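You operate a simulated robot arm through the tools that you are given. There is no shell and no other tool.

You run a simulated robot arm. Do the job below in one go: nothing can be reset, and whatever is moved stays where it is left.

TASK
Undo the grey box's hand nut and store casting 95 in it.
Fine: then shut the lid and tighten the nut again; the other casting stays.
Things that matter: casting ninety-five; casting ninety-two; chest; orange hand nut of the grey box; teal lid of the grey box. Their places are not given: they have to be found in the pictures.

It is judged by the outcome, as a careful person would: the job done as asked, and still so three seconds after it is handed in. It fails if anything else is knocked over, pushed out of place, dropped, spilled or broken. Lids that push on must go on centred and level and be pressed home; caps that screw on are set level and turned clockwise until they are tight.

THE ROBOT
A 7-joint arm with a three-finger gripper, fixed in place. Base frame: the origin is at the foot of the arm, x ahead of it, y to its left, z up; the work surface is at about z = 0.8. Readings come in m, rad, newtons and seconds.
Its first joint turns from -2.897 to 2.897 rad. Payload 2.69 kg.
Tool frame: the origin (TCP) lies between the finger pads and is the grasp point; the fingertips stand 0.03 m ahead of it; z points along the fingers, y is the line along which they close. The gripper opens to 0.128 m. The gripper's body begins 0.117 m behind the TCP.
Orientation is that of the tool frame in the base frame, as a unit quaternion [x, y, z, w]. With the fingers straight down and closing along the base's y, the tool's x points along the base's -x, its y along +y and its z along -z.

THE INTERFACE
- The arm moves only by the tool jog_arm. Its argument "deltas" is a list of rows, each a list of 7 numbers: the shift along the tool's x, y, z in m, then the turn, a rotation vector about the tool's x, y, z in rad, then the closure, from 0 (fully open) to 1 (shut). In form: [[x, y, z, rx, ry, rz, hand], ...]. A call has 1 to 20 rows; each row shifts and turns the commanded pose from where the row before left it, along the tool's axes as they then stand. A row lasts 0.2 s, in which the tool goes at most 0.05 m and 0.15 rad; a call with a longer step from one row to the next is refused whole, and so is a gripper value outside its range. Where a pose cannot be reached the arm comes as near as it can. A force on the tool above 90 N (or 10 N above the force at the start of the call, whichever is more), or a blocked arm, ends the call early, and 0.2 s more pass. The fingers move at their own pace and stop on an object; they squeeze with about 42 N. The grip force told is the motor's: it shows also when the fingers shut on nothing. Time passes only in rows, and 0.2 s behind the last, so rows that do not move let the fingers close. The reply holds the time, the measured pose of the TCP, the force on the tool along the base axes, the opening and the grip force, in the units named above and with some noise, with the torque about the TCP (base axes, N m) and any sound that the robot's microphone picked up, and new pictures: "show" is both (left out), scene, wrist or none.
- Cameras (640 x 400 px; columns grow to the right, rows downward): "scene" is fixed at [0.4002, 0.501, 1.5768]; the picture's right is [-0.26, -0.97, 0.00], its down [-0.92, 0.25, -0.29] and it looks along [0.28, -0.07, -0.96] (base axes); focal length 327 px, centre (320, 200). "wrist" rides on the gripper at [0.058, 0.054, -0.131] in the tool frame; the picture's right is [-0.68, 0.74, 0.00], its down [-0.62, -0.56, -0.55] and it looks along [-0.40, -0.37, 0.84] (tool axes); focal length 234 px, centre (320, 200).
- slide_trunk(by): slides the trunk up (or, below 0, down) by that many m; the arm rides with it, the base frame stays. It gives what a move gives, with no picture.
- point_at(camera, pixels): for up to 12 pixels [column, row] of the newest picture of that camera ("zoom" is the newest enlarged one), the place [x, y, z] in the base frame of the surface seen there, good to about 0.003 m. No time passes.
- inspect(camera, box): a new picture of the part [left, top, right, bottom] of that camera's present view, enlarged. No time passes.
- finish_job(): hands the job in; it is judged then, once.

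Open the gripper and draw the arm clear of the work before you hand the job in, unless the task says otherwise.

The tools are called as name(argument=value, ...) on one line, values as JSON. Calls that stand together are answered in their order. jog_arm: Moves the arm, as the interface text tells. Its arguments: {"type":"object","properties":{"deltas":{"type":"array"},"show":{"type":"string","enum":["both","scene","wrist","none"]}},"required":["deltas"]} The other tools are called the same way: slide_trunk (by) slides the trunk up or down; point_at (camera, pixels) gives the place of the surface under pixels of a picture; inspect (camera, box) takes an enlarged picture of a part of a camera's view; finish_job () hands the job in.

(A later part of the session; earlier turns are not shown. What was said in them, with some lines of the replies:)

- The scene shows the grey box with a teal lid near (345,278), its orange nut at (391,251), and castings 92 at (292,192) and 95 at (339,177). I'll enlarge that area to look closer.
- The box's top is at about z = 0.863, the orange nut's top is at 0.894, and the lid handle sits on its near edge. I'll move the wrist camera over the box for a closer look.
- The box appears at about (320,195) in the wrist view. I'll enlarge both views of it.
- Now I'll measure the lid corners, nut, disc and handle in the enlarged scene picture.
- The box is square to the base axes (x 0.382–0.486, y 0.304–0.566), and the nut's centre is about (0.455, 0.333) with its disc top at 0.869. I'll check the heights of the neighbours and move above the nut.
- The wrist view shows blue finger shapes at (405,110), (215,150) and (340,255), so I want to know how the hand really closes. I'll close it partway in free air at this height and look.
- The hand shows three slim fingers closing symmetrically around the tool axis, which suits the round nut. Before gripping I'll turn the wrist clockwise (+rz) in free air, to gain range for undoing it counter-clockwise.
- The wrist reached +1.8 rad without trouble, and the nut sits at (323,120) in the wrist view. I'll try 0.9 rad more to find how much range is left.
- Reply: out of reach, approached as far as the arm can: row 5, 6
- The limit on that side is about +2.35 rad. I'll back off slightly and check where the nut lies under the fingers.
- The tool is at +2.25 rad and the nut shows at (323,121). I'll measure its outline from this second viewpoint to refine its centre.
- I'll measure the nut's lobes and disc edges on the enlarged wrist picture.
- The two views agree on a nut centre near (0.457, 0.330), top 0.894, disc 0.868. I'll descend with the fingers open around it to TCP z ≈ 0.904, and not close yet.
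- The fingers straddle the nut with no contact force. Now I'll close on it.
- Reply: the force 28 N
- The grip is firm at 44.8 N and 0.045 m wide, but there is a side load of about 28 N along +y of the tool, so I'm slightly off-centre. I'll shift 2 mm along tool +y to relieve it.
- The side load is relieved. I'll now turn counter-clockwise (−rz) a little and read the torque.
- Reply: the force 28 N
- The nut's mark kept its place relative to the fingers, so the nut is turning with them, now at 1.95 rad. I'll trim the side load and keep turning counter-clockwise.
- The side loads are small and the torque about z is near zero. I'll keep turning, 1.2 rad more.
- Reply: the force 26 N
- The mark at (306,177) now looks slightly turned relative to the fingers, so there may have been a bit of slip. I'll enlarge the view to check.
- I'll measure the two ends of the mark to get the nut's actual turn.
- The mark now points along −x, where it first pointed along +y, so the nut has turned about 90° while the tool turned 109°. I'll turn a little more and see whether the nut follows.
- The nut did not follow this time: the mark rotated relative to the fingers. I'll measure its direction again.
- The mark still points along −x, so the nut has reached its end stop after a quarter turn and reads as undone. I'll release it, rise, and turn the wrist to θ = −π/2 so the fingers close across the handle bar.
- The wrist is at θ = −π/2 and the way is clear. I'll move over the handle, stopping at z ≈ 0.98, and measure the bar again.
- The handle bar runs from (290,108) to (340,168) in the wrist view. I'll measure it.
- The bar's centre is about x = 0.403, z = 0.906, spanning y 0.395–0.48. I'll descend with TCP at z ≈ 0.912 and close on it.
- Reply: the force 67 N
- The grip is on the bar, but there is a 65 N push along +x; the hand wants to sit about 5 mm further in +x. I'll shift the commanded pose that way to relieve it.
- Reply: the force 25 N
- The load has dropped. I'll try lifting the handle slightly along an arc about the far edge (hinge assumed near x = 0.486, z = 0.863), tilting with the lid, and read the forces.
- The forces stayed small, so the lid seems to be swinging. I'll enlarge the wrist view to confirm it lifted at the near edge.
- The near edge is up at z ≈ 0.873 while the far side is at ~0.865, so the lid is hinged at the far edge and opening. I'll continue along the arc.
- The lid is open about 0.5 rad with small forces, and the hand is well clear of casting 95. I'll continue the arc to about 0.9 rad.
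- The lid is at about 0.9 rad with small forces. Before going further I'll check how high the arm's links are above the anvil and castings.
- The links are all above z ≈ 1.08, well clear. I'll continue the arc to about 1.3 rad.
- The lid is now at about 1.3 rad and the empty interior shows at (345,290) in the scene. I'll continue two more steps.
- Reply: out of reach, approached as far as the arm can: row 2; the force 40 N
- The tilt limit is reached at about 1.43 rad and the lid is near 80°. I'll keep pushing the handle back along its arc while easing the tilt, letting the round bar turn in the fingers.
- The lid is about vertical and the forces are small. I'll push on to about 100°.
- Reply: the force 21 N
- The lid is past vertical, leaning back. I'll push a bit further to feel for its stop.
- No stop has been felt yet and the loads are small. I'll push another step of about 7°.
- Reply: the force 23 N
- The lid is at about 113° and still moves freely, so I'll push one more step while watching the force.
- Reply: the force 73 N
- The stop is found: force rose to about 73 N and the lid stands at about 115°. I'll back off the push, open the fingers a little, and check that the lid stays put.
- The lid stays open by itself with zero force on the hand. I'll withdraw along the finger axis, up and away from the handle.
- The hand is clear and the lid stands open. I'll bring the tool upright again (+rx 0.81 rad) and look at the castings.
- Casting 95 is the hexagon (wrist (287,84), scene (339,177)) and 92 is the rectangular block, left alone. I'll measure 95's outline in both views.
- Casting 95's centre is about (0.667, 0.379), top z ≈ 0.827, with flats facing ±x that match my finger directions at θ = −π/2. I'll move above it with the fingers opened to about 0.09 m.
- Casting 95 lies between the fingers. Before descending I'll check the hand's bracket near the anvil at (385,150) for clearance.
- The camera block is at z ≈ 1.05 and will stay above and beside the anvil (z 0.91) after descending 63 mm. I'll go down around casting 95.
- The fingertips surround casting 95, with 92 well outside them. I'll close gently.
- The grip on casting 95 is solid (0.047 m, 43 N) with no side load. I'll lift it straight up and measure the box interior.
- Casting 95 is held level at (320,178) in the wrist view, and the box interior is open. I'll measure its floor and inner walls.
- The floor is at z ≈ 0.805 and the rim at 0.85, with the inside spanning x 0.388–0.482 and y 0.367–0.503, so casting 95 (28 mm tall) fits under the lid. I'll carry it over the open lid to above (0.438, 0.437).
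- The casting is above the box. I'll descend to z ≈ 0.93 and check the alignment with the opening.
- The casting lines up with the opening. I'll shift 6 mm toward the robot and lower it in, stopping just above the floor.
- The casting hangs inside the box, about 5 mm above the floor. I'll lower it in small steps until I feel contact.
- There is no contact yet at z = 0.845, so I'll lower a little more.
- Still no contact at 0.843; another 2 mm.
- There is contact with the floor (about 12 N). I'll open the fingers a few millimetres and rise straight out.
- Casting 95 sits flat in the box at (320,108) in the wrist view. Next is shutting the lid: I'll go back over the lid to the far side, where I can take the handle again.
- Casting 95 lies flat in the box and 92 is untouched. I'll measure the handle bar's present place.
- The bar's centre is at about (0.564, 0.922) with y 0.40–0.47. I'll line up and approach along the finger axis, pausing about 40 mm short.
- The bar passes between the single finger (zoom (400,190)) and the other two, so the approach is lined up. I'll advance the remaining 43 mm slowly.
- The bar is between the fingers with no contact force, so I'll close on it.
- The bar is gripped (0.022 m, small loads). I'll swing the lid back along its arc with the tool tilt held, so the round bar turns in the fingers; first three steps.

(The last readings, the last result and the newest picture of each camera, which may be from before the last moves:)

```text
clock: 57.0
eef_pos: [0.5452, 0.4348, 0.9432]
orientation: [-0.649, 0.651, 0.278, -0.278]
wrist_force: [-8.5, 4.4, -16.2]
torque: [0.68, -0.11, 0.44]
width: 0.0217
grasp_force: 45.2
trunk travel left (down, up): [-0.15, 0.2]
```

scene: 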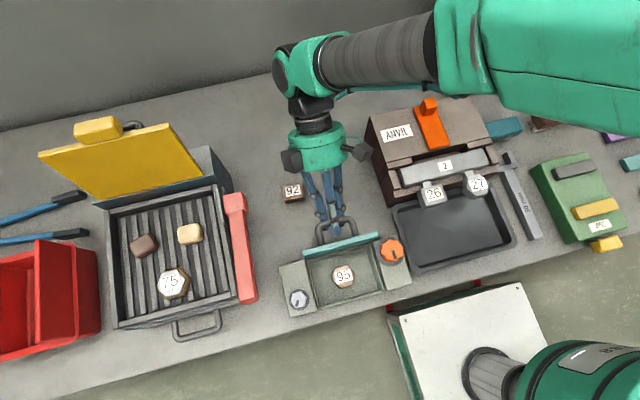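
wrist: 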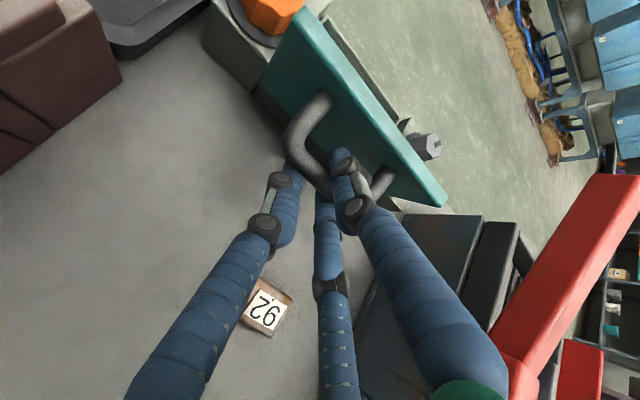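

The lid is coming back near vertical with modest loads. I'll trim 1 mm inward and continue four steps.

jog_arm(deltas=[[0, 0.0105, 0.0045, 0, 0, 0, 1], [0, 0.0103, 0.0048, 0, 0, 0, 1], [0, 0.0096, 0.006, 0, 0, 0, 1], [0, 0.0088, 0.0071, 0, 0, 0, 1], [0, 0, 0, 0, 0, 0, 1]], show="scene")

```text
clock: 58.2
eef_pos: [0.5032, 0.4366, 0.9568]
orientation: [-0.649, 0.652, 0.277, -0.278]
wrist_force: [-0.3, 5.0, -21.6]
torque: [0.35, -0.29, 0.3]
width: 0.0218
grasp_force: 44.7
trunk travel left (down, up): [-0.15, 0.2]
```

scene: 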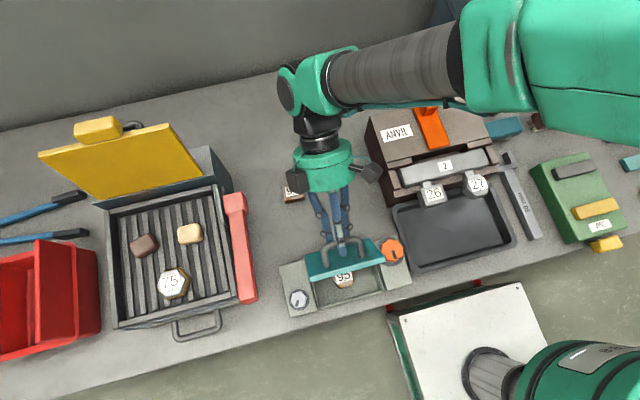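

The lid is at about 65° and still under control. I'll trim another millimetre and continue to about 46°.

jog_arm(deltas=[[0, 0.0072, 0.0088, 0, 0, 0, 1], [0, 0.0069, 0.009, 0, 0, 0, 1], [0, 0.0058, 0.0097, 0, 0, 0, 1], [0, 0, 0, 0, 0, 0, 1]], show="both")

```text
clock: 59.2
eef_pos: [0.4688, 0.4363, 0.952]
orientation: [-0.65, 0.651, 0.278, -0.277]
wrist_force: [5.8, -7.4, -13.8]
torque: [0.16, -0.33, -0.31]
width: 0.0219
grasp_force: 45.4
trunk travel left (down, up): [-0.15, 0.2]
```

scene: 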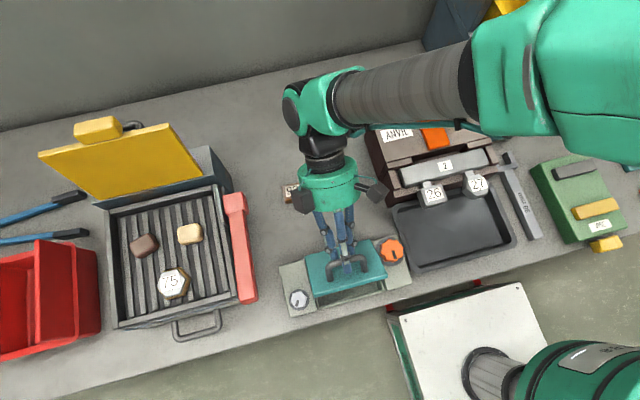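
wrist: 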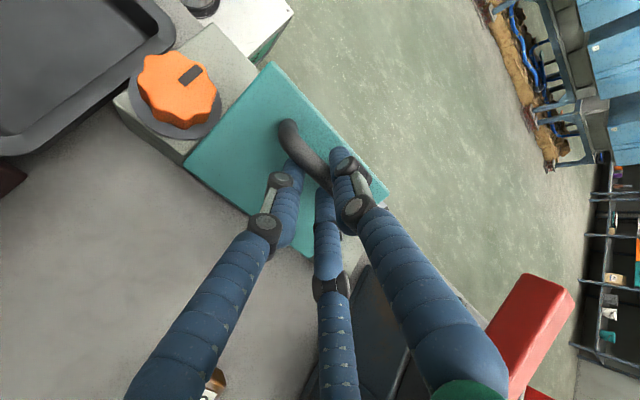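

The lid and tool tilt now match at about 0.8 rad, so I'll follow the lid down rigidly, five steps first.

jog_arm(deltas=[[0, 0.0047, 0.0079, 0.1, 0, 0, 1], [0, 0.0047, 0.0079, 0.1, 0, 0, 1], [0, 0.0047, 0.0079, 0.1, 0, 0, 1], [0, 0.0047, 0.0079, 0.1, 0, 0, 1], [0, 0.0047, 0.0079, 0.1, 0, 0, 1], [0, 0, 0, 0, 0, 0, 1]], show="both")

```text
clock: 60.6
eef_pos: [0.4278, 0.4364, 0.9339]
orientation: [-0.698, 0.7, 0.108, -0.107]
wrist_force: [9.5, -10.0, -8.7]
torque: [-0.25, -0.19, 0.11]
width: 0.0221
grasp_force: 45.6
trunk travel left (down, up): [-0.15, 0.2]
```

scene: 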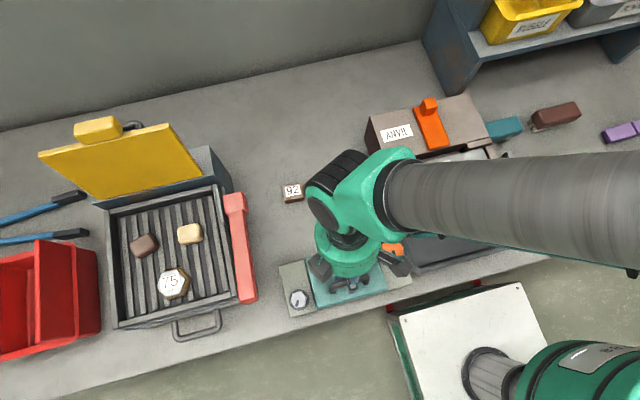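
wrist: 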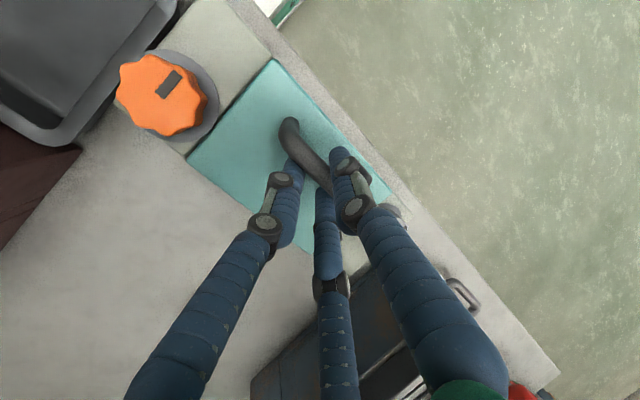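

The lid is at about 0.3 rad. Three more steps should bring it down onto the rim.

jog_arm(deltas=[[0, 0.0047, 0.0079, 0.1, 0, 0, 1], [0, 0.0047, 0.0079, 0.1, 0, 0, 1], [0, 0.0047, 0.0079, 0.1, 0, 0, 1], [0, 0, 0, 0, 0, 0, 1]], show="both")

```text
clock: 61.6
eef_pos: [0.4097, 0.436, 0.9167]
orientation: [-0.706, 0.708, 0.003, 0.001]
wrist_force: [-4.8, -17.3, 49.5]
torque: [-0.29, 0.31, 0.22]
width: 0.022
grasp_force: 44.7
trunk travel left (down, up): [-0.15, 0.2]
```

scene: 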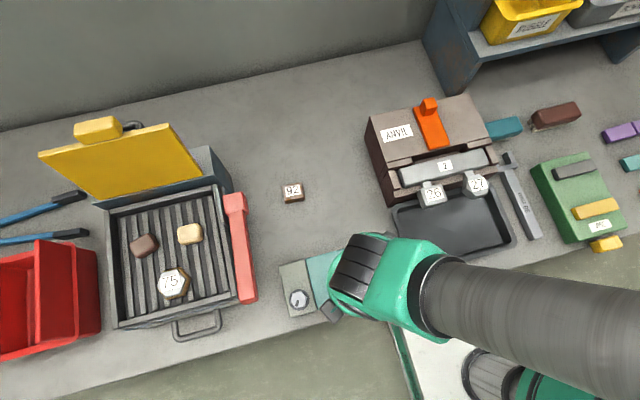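
wrist: 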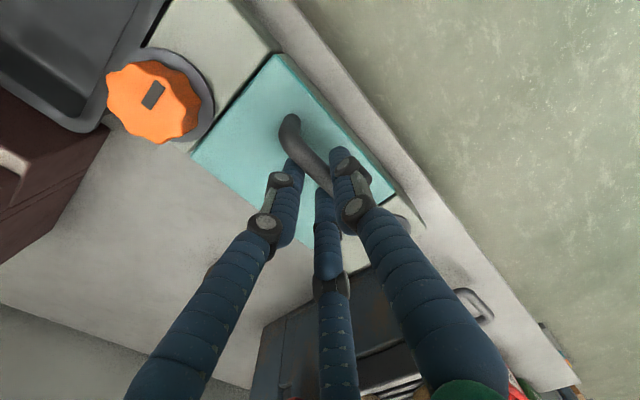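

The lid is now pressed on the rim (50 N upward on the tool). I'll check that its top is level before letting go.

point_at(camera="wrist", pixels=[[275, 65], [205, 150], [250, 175], [385, 193], [320, 100], [245, 30], [255, 100], [180, 45]])

inspect(camera="wrist", box=[150, 20, 420, 220])

```text
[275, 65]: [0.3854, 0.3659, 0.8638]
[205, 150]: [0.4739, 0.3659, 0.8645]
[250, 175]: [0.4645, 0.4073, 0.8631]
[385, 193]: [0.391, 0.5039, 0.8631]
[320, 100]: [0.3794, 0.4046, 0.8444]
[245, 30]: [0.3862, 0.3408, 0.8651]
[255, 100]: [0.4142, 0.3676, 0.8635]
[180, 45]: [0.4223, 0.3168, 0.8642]
```

```text
2.00 times, centred on (285, 120) of wrist
```

zoom: 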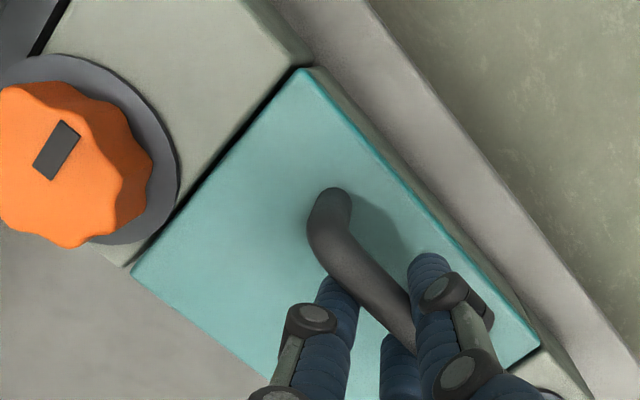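

The lid's top is level at z ≈ 0.8635, flush with the side blocks, so it is shut. I'll relieve the press, open the fingers and rise clear of the handle.

jog_arm(deltas=[[0, 0, -0.003, 0, 0, 0, 1], [0, 0, 0, 0, 0, 0, 0.6], [0, 0, 0, 0, 0, 0, 0.4], [0, 0, 0, 0, 0, 0, 0.4], [0, 0, -0.02, 0, 0, 0, 0.4], [0, 0, -0.04, 0, 0, 0, 0.4], [0, 0, -0.045, 0, 0, 0, 0.4], [0, 0, -0.03, 0, 0, 0, 0.3], [0, 0, 0, 0, 0, 0, 0.3]])

```text
clock: 63.6
eef_pos: [0.4096, 0.4352, 1.0527]
orientation: [-0.706, 0.708, 0.002, -0.002]
wrist_force: [0.9, -0.3, 0.1]
torque: [0.05, -0.02, -0.02]
width: 0.0897
grasp_force: 0.0
trunk travel left (down, up): [-0.15, 0.2]
```

scene: 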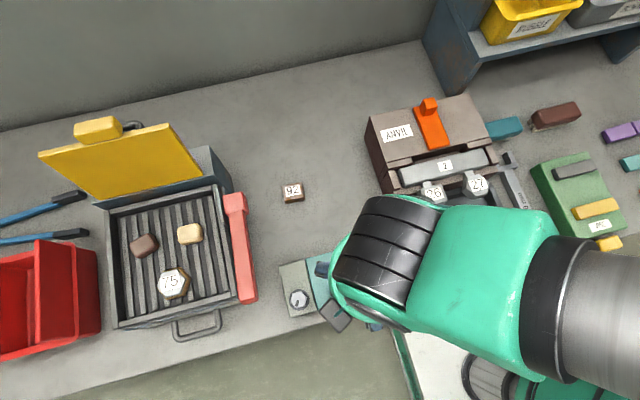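
wrist: 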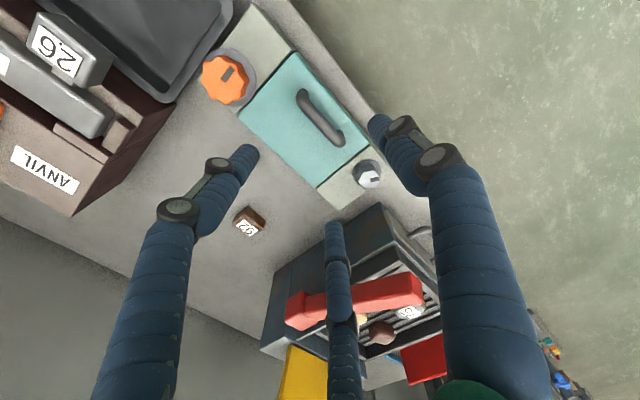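

The lid is shut flush and the nut's mark points along −x as I left it. I'll move over the nut at about (0.457, 0.328) and turn the wrist to θ ≈ −0.1, leaving plenty of clockwise range.

jog_arm(deltas=[[0.0356, -0.0157, 0, 0, 0, 0, 0.3], [0.0356, -0.0157, 0, 0, 0, 0, 0.3], [0.0356, -0.0157, 0, 0, 0, 0, 0.3], [0, 0, 0, 0, 0, 0.147, 0.3], [0, 0, 0, 0, 0, 0.147, 0.3], [0, 0, 0, 0, 0, 0.147, 0.3], [0, 0, 0, 0, 0, 0.147, 0.3], [0, 0, 0, 0, 0, 0.147, 0.3], [0, 0, 0, 0, 0, 0.147, 0.3], [0, 0, 0, 0, 0, 0.147, 0.3], [0, 0, 0, 0, 0, 0.147, 0.3], [0, 0, 0, 0, 0, 0.147, 0.3], [0, 0, 0, 0, 0, 0.147, 0.3], [0, 0, 0, 0, 0, 0, 0.3]])

```text
clock: 66.6
eef_pos: [0.4565, 0.3286, 1.0506]
orientation: [-0.049, 0.999, 0.0, -0.003]
wrist_force: [-0.3, -0.2, -0.8]
torque: [0.01, -0.02, -0.01]
width: 0.0896
grasp_force: 0.0
trunk travel left (down, up): [-0.15, 0.2]
```

scene: 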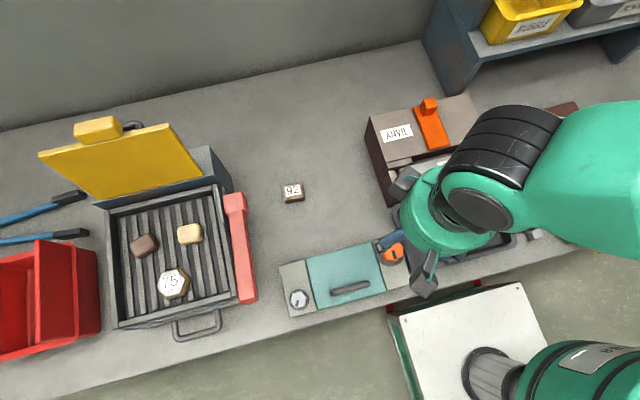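
wrist: 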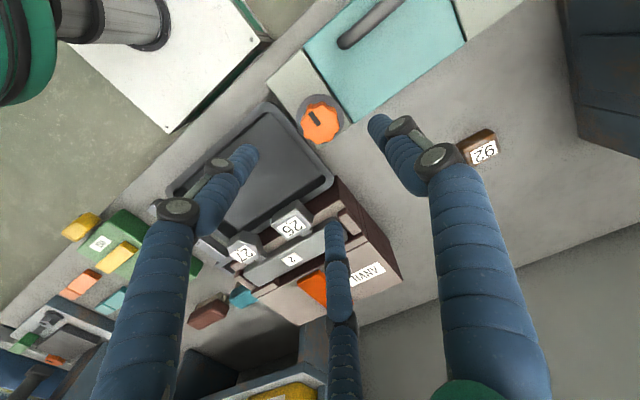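

The tool is centred above the nut at (320,120). I'll descend around it to z ≈ 0.904.

jog_arm(deltas=[[0, 0, 0.0365, 0, 0, 0, 0.3], [0, 0, 0.0365, 0, 0, 0, 0.3], [0, 0, 0.0365, 0, 0, 0, 0.3], [0, 0, 0.037, 0, 0, 0, 0.3], [0, 0, 0, 0, 0, 0, 0.3]])

```text
clock: 67.8
eef_pos: [0.4588, 0.3287, 0.9027]
orientation: [-0.05, 0.999, 0.0, -0.004]
wrist_force: [0.2, -0.3, -0.6]
torque: [-0.07, 0.06, 0.01]
width: 0.0897
grasp_force: 0.1
trunk travel left (down, up): [-0.15, 0.2]
```

scene: 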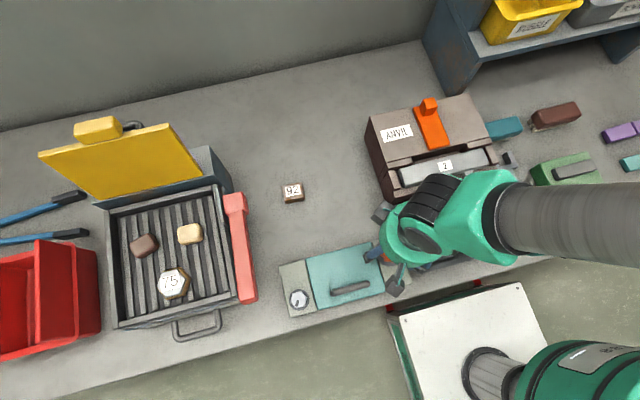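
wrist: 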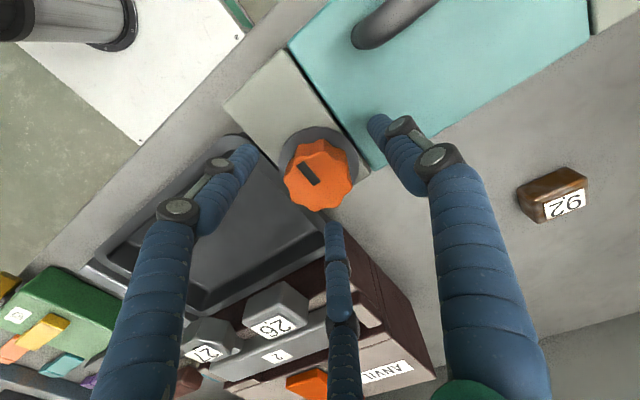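

The fingers are around the nut with no contact. I'll close on it and check the side load.

jog_arm(deltas=[[0, 0, 0, 0, 0, 0, 0.6], [0, 0, 0, 0, 0, 0, 0.75], [0, 0, 0, 0, 0, 0, 1], [0, 0, 0, 0, 0, 0, 1]], show="wrist")

inspect(camera="wrist", box=[260, 110, 390, 220])

```text
clock: 68.8
eef_pos: [0.4569, 0.3294, 0.9029]
orientation: [-0.049, 0.999, 0.0, -0.004]
wrist_force: [-3.7, 1.7, -4.2]
torque: [0.13, 0.04, 0.01]
width: 0.0445
grasp_force: 45.2
trunk travel left (down, up): [-0.15, 0.2]
```

wrist: 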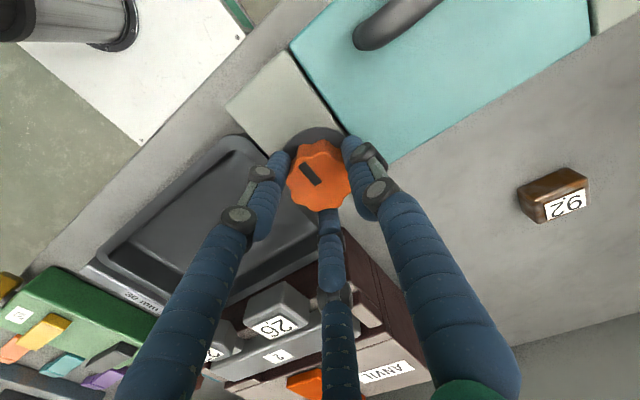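

```text
3.64 times, centred on (325, 165) of wrist
```

zoom: 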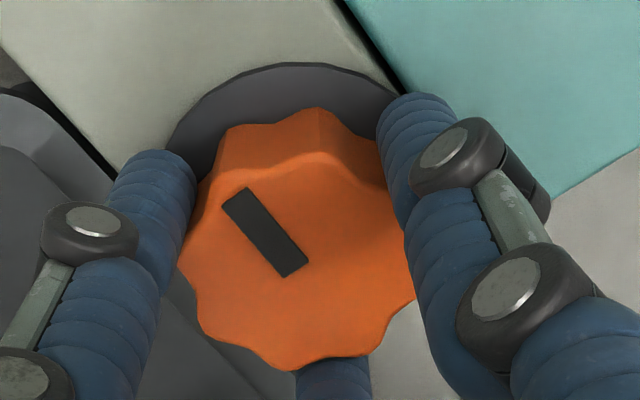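

The grip is firm and well centred, with the mark at zoom (262,230). I'll turn clockwise (+rz) 1.2 rad.

jog_arm(deltas=[[0, 0, 0, 0, 0, 0.1, 1], [0, 0, 0, 0, 0, 0.1, 1], [0, 0, 0, 0, 0, 0.1, 1], [0, 0, 0, 0, 0, 0.1, 1], [0, 0, 0, 0, 0, 0.1, 1], [0, 0, 0, 0, 0, 0.1, 1], [0, 0, 0, 0, 0, 0.1, 1], [0, 0, 0, 0, 0, 0.1, 1], [0, 0, 0, 0, 0, 0.1, 1], [0, 0, 0, 0, 0, 0.1, 1], [0, 0, 0, 0, 0, 0.1, 1], [0, 0, 0, 0, 0, 0.1, 1], [0, 0, 0, 0, 0, 0, 1]], show="wrist")

inspect(camera="wrist", box=[260, 110, 390, 220])

```text
clock: 71.6
eef_pos: [0.4564, 0.3296, 0.9036]
orientation: [0.524, 0.852, -0.002, -0.003]
wrist_force: [27.5, -14.1, -14.1]
torque: [-0.32, -0.65, -0.02]
width: 0.0442
grasp_force: 44.5
trunk travel left (down, up): [-0.15, 0.2]
```

wrist: 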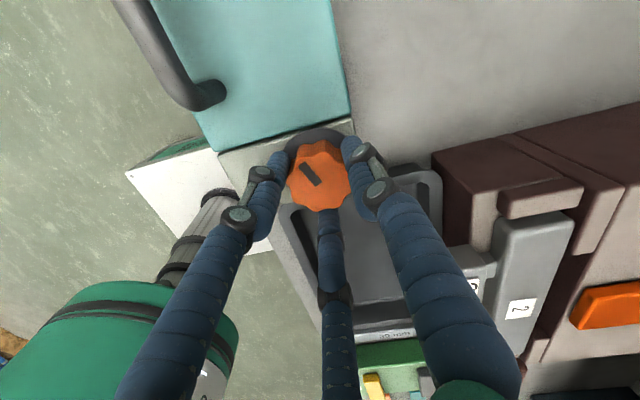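

```text
3.64 times, centred on (325, 165) of wrist
```

zoom: 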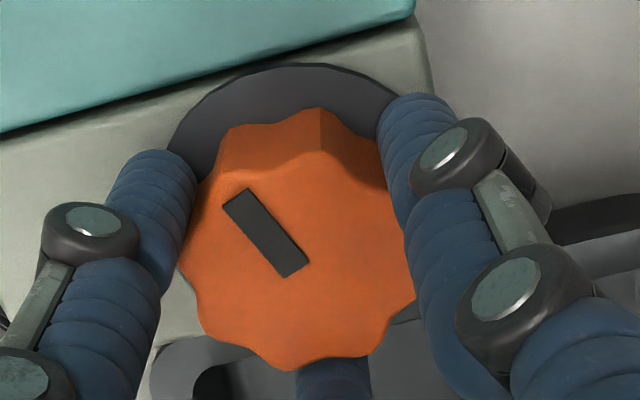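

The nut has turned 1.2 rad with the fingers and no slip. I'll trim the side load and continue clockwise toward the tight position.

jog_arm(deltas=[[-0.0014, 0.001, 0, 0, 0, 0.08, 1], [0, 0, 0, 0, 0, 0.08, 1], [0, 0, 0, 0, 0, 0.08, 1], [0, 0, 0, 0, 0, 0.08, 1], [0, 0, 0, 0, 0, 0, 1]], show="wrist")

inspect(camera="wrist", box=[260, 110, 390, 220])

```text
clock: 72.8
eef_pos: [0.4583, 0.3289, 0.9048]
orientation: [0.652, 0.758, -0.002, -0.003]
wrist_force: [-8.3, 23.5, -9.7]
torque: [0.9, 0.45, 0.0]
width: 0.044
grasp_force: 45.0
trunk travel left (down, up): [-0.15, 0.2]
```

wrist: 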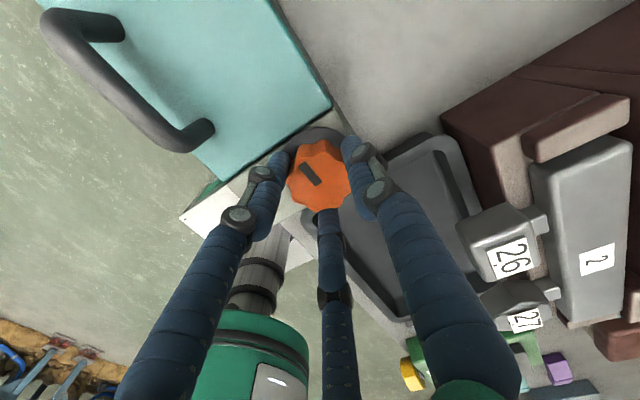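

```text
3.64 times, centred on (325, 165) of wrist
```

zoom: 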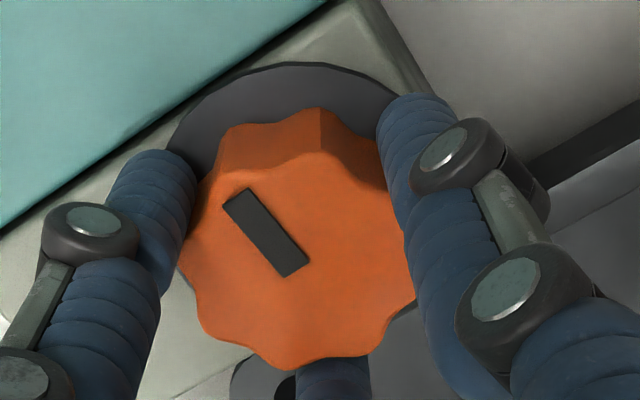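

The nut has turned about 1.52 rad with still no slip. I'll continue in small steps until it stops.

jog_arm(deltas=[[0.001, -0.0003, 0, 0, 0, 0.06, 1], [0, 0, 0, 0, 0, 0.06, 1], [0, 0, 0, 0, 0, 0.06, 1], [0, 0, 0, 0, 0, 0, 1]], show="wrist")

inspect(camera="wrist", box=[260, 110, 390, 220])

```text
clock: 73.8
eef_pos: [0.4572, 0.3276, 0.9046]
orientation: [0.718, 0.696, -0.002, -0.003]
wrist_force: [17.6, -23.6, 3.4]
torque: [-1.18, -0.63, 0.02]
width: 0.0445
grasp_force: 44.7
trunk travel left (down, up): [-0.15, 0.2]
```

wrist: 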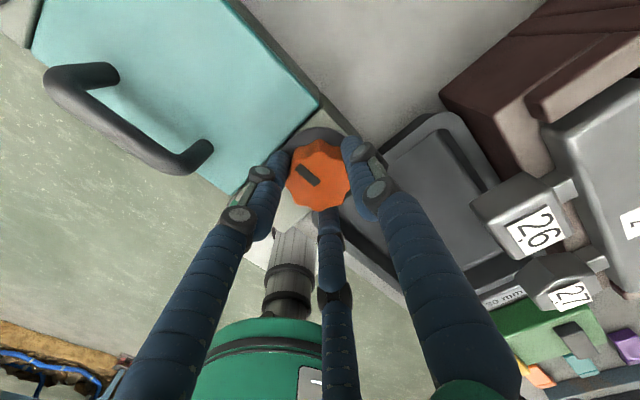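

```text
3.64 times, centred on (325, 165) of wrist
```

zoom: 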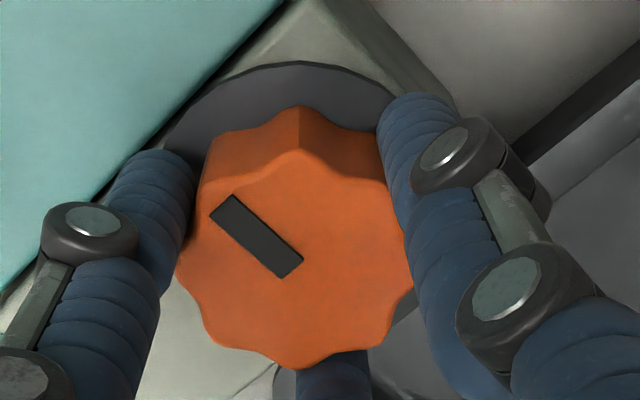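

The mark slipped about 8° relative to the fingers, so the nut has reached its tight stop after about 90°. I'll measure the mark's direction and then give it a small final tightening turn.

point_at(camera="zoom", pixels=[[224, 205], [292, 266], [258, 236], [180, 270], [405, 285], [300, 362], [298, 160]])

jog_arm(deltas=[[0, 0, 0, 0, 0, 0.06, 1], [0, 0, 0, 0, 0, 0.06, 1], [0, 0, 0, 0, 0, 0.06, 1], [0, 0, 0, 0, 0, 0, 1]], show="wrist")

inspect(camera="wrist", box=[260, 110, 390, 220])

```text
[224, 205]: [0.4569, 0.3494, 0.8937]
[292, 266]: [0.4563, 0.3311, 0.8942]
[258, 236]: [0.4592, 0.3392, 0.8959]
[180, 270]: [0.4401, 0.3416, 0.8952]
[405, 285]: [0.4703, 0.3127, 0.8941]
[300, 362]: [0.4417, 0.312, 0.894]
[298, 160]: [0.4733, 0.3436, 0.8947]
```

```text
clock: 74.8
eef_pos: [0.4559, 0.3286, 0.9041]
orientation: [0.777, 0.629, -0.003, -0.002]
wrist_force: [15.5, -28.4, 1.8]
torque: [-0.68, -0.58, -0.07]
width: 0.0452
grasp_force: 45.1
trunk travel left (down, up): [-0.15, 0.2]
```

wrist: 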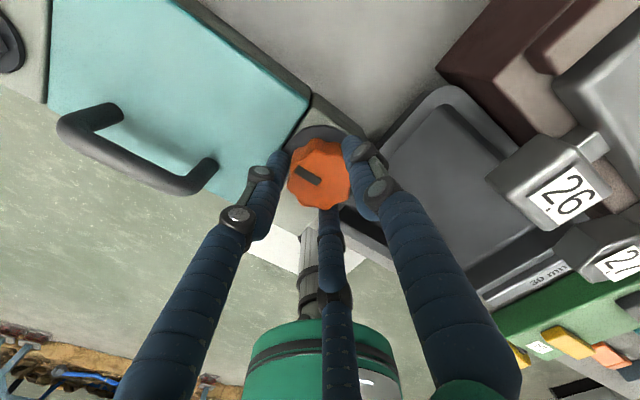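

```text
3.64 times, centred on (325, 165) of wrist
```

zoom: 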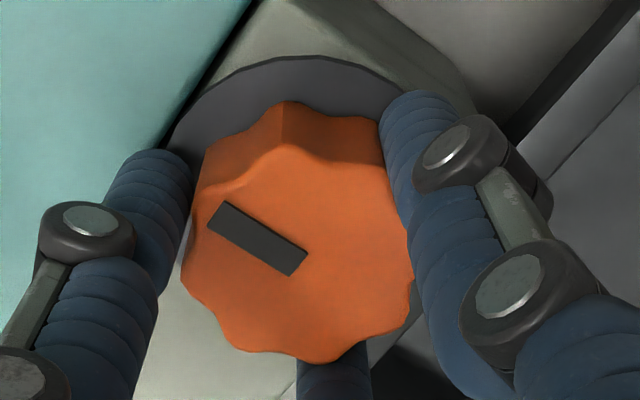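

The fingers slipped further while the nut stayed put. I'll measure the mark once more against its start direction (+y).

point_at(camera="zoom", pixels=[[218, 212], [298, 262], [258, 236]])

```text
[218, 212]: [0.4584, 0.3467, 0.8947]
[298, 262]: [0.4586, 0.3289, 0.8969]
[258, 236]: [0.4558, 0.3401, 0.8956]
```

The mark is back along +y, as at the start, and the nut is against its stop. I'll ease the side load, open the fingers and rise straight up.

jog_arm(deltas=[[-0.0011, 0.0011, 0, 0, 0, 0, 1], [0, 0, 0, 0, 0, 0, 0.5], [0, 0, 0, 0, 0, 0, 0.3], [0, 0, 0, 0, 0, 0, 0.3], [0, 0, -0.03, 0, 0, 0, 0.3], [0, 0, -0.045, 0, 0, 0, 0.3], [0, 0, -0.045, 0, 0, 0, 0.3], [0, 0, -0.045, 0, 0, 0, 0.3], [0, 0, -0.045, 0, 0, 0, 0.3], [0, 0, -0.045, 0, 0, 0, 0.3], [0, 0, -0.045, 0, 0, 0, 0.3], [0, 0, 0, 0, 0, 0, 0.3]])

```text
clock: 77.4
eef_pos: [0.459, 0.3295, 1.2057]
orientation: [0.777, 0.629, -0.002, -0.001]
wrist_force: [-0.2, 0.8, -0.2]
torque: [0.01, -0.02, 0.02]
width: 0.0895
grasp_force: 0.1
trunk travel left (down, up): [-0.15, 0.2]
```

scene: 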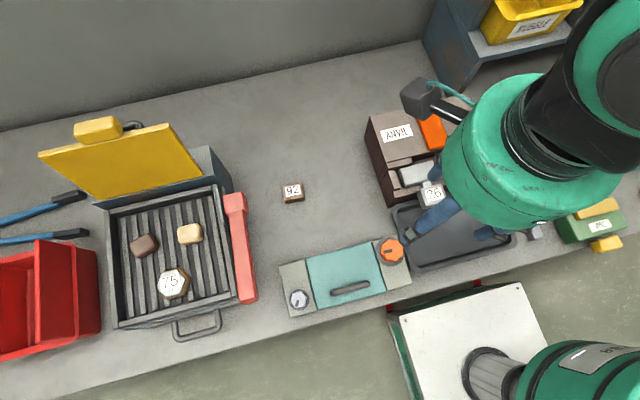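
wrist: 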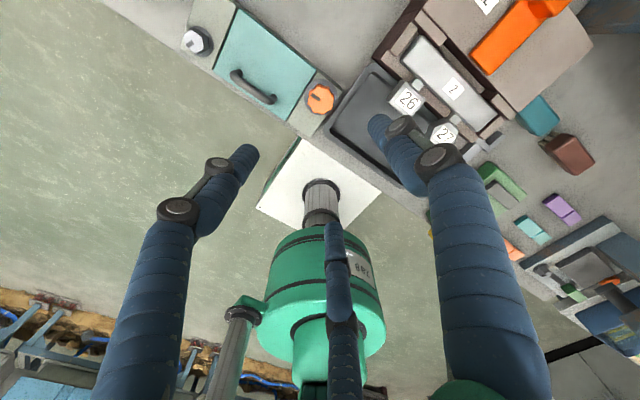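

The hand is clear and the box looks as it did at the start. I'll enlarge the same scene region and compare the lid and the nut's mark with the first picture.

inspect(camera="scene", box=[270, 225, 420, 325])

point_at(camera="zoom", pixels=[[168, 140], [420, 74], [476, 260], [215, 333], [505, 105], [320, 160]])

```text
4.00 times, centred on (345, 275) of scene
```

zoom: 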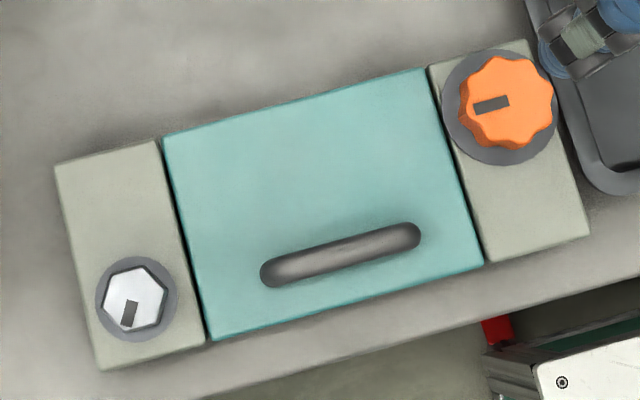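

```text
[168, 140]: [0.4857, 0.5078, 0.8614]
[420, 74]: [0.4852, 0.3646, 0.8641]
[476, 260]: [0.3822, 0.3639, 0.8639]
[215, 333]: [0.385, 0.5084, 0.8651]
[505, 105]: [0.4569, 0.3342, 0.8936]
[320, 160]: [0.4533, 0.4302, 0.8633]
```

The picture matches the first one: lid flush at z ≈ 0.863, nut mark in its original place at zoom (491,105), casting 92 untouched. I'll open the hand fully and draw back a little more before handing in.

jog_arm(deltas=[[0, 0.03, -0.02, 0, 0, 0, 0.1], [0, 0.03, -0.02, 0, 0, 0, 0], [0, 0, 0, 0, 0, 0, 0], [0, 0, 0, 0, 0, 0, 0]])

```text
clock: 78.4
eef_pos: [0.5172, 0.3144, 1.2461]
orientation: [0.777, 0.629, -0.003, -0.002]
wrist_force: [0.5, 1.3, -0.4]
torque: [0.0, -0.01, 0.01]
width: 0.1277
grasp_force: 0.1
trunk travel left (down, up): [-0.15, 0.2]
```

scene: 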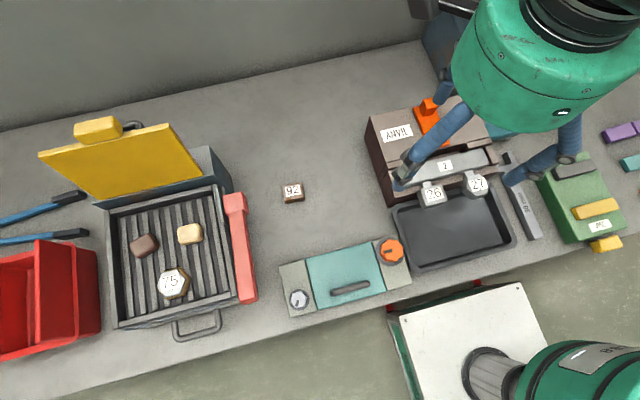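
wrist: 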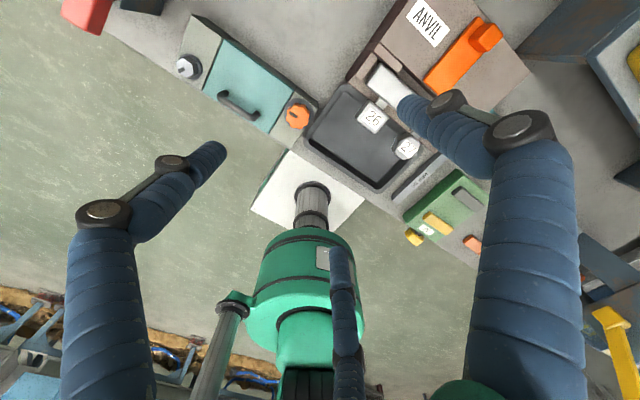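

Casting 95 is in the shut box, the nut is tight, casting 92 is still at (292,192), and the open hand is well clear. I'm handing the job in.

finish_job()

```text
The job is handed in.
```

Casting 95 is stored in the grey box, with the lid shut and the hand nut tightened again. I have handed the job in, but no verdict has come back yet.

- **Nut:** it came undone with a quarter turn counter-clockwise to its stop. Afterwards I turned it clockwise until it stopped and the fingers slipped, and its mark is back where it started.
- **Lid:** it is hinged at the far edge. I opened it by the handle to its stop and lowered it back by the handle. It now sits level and flush with the side blocks.
- **Castings:** 95 lies flat on the box floor. 92 was not touched, and nothing else looks moved in the last picture.

The gripper is open and the arm is clear of the work.
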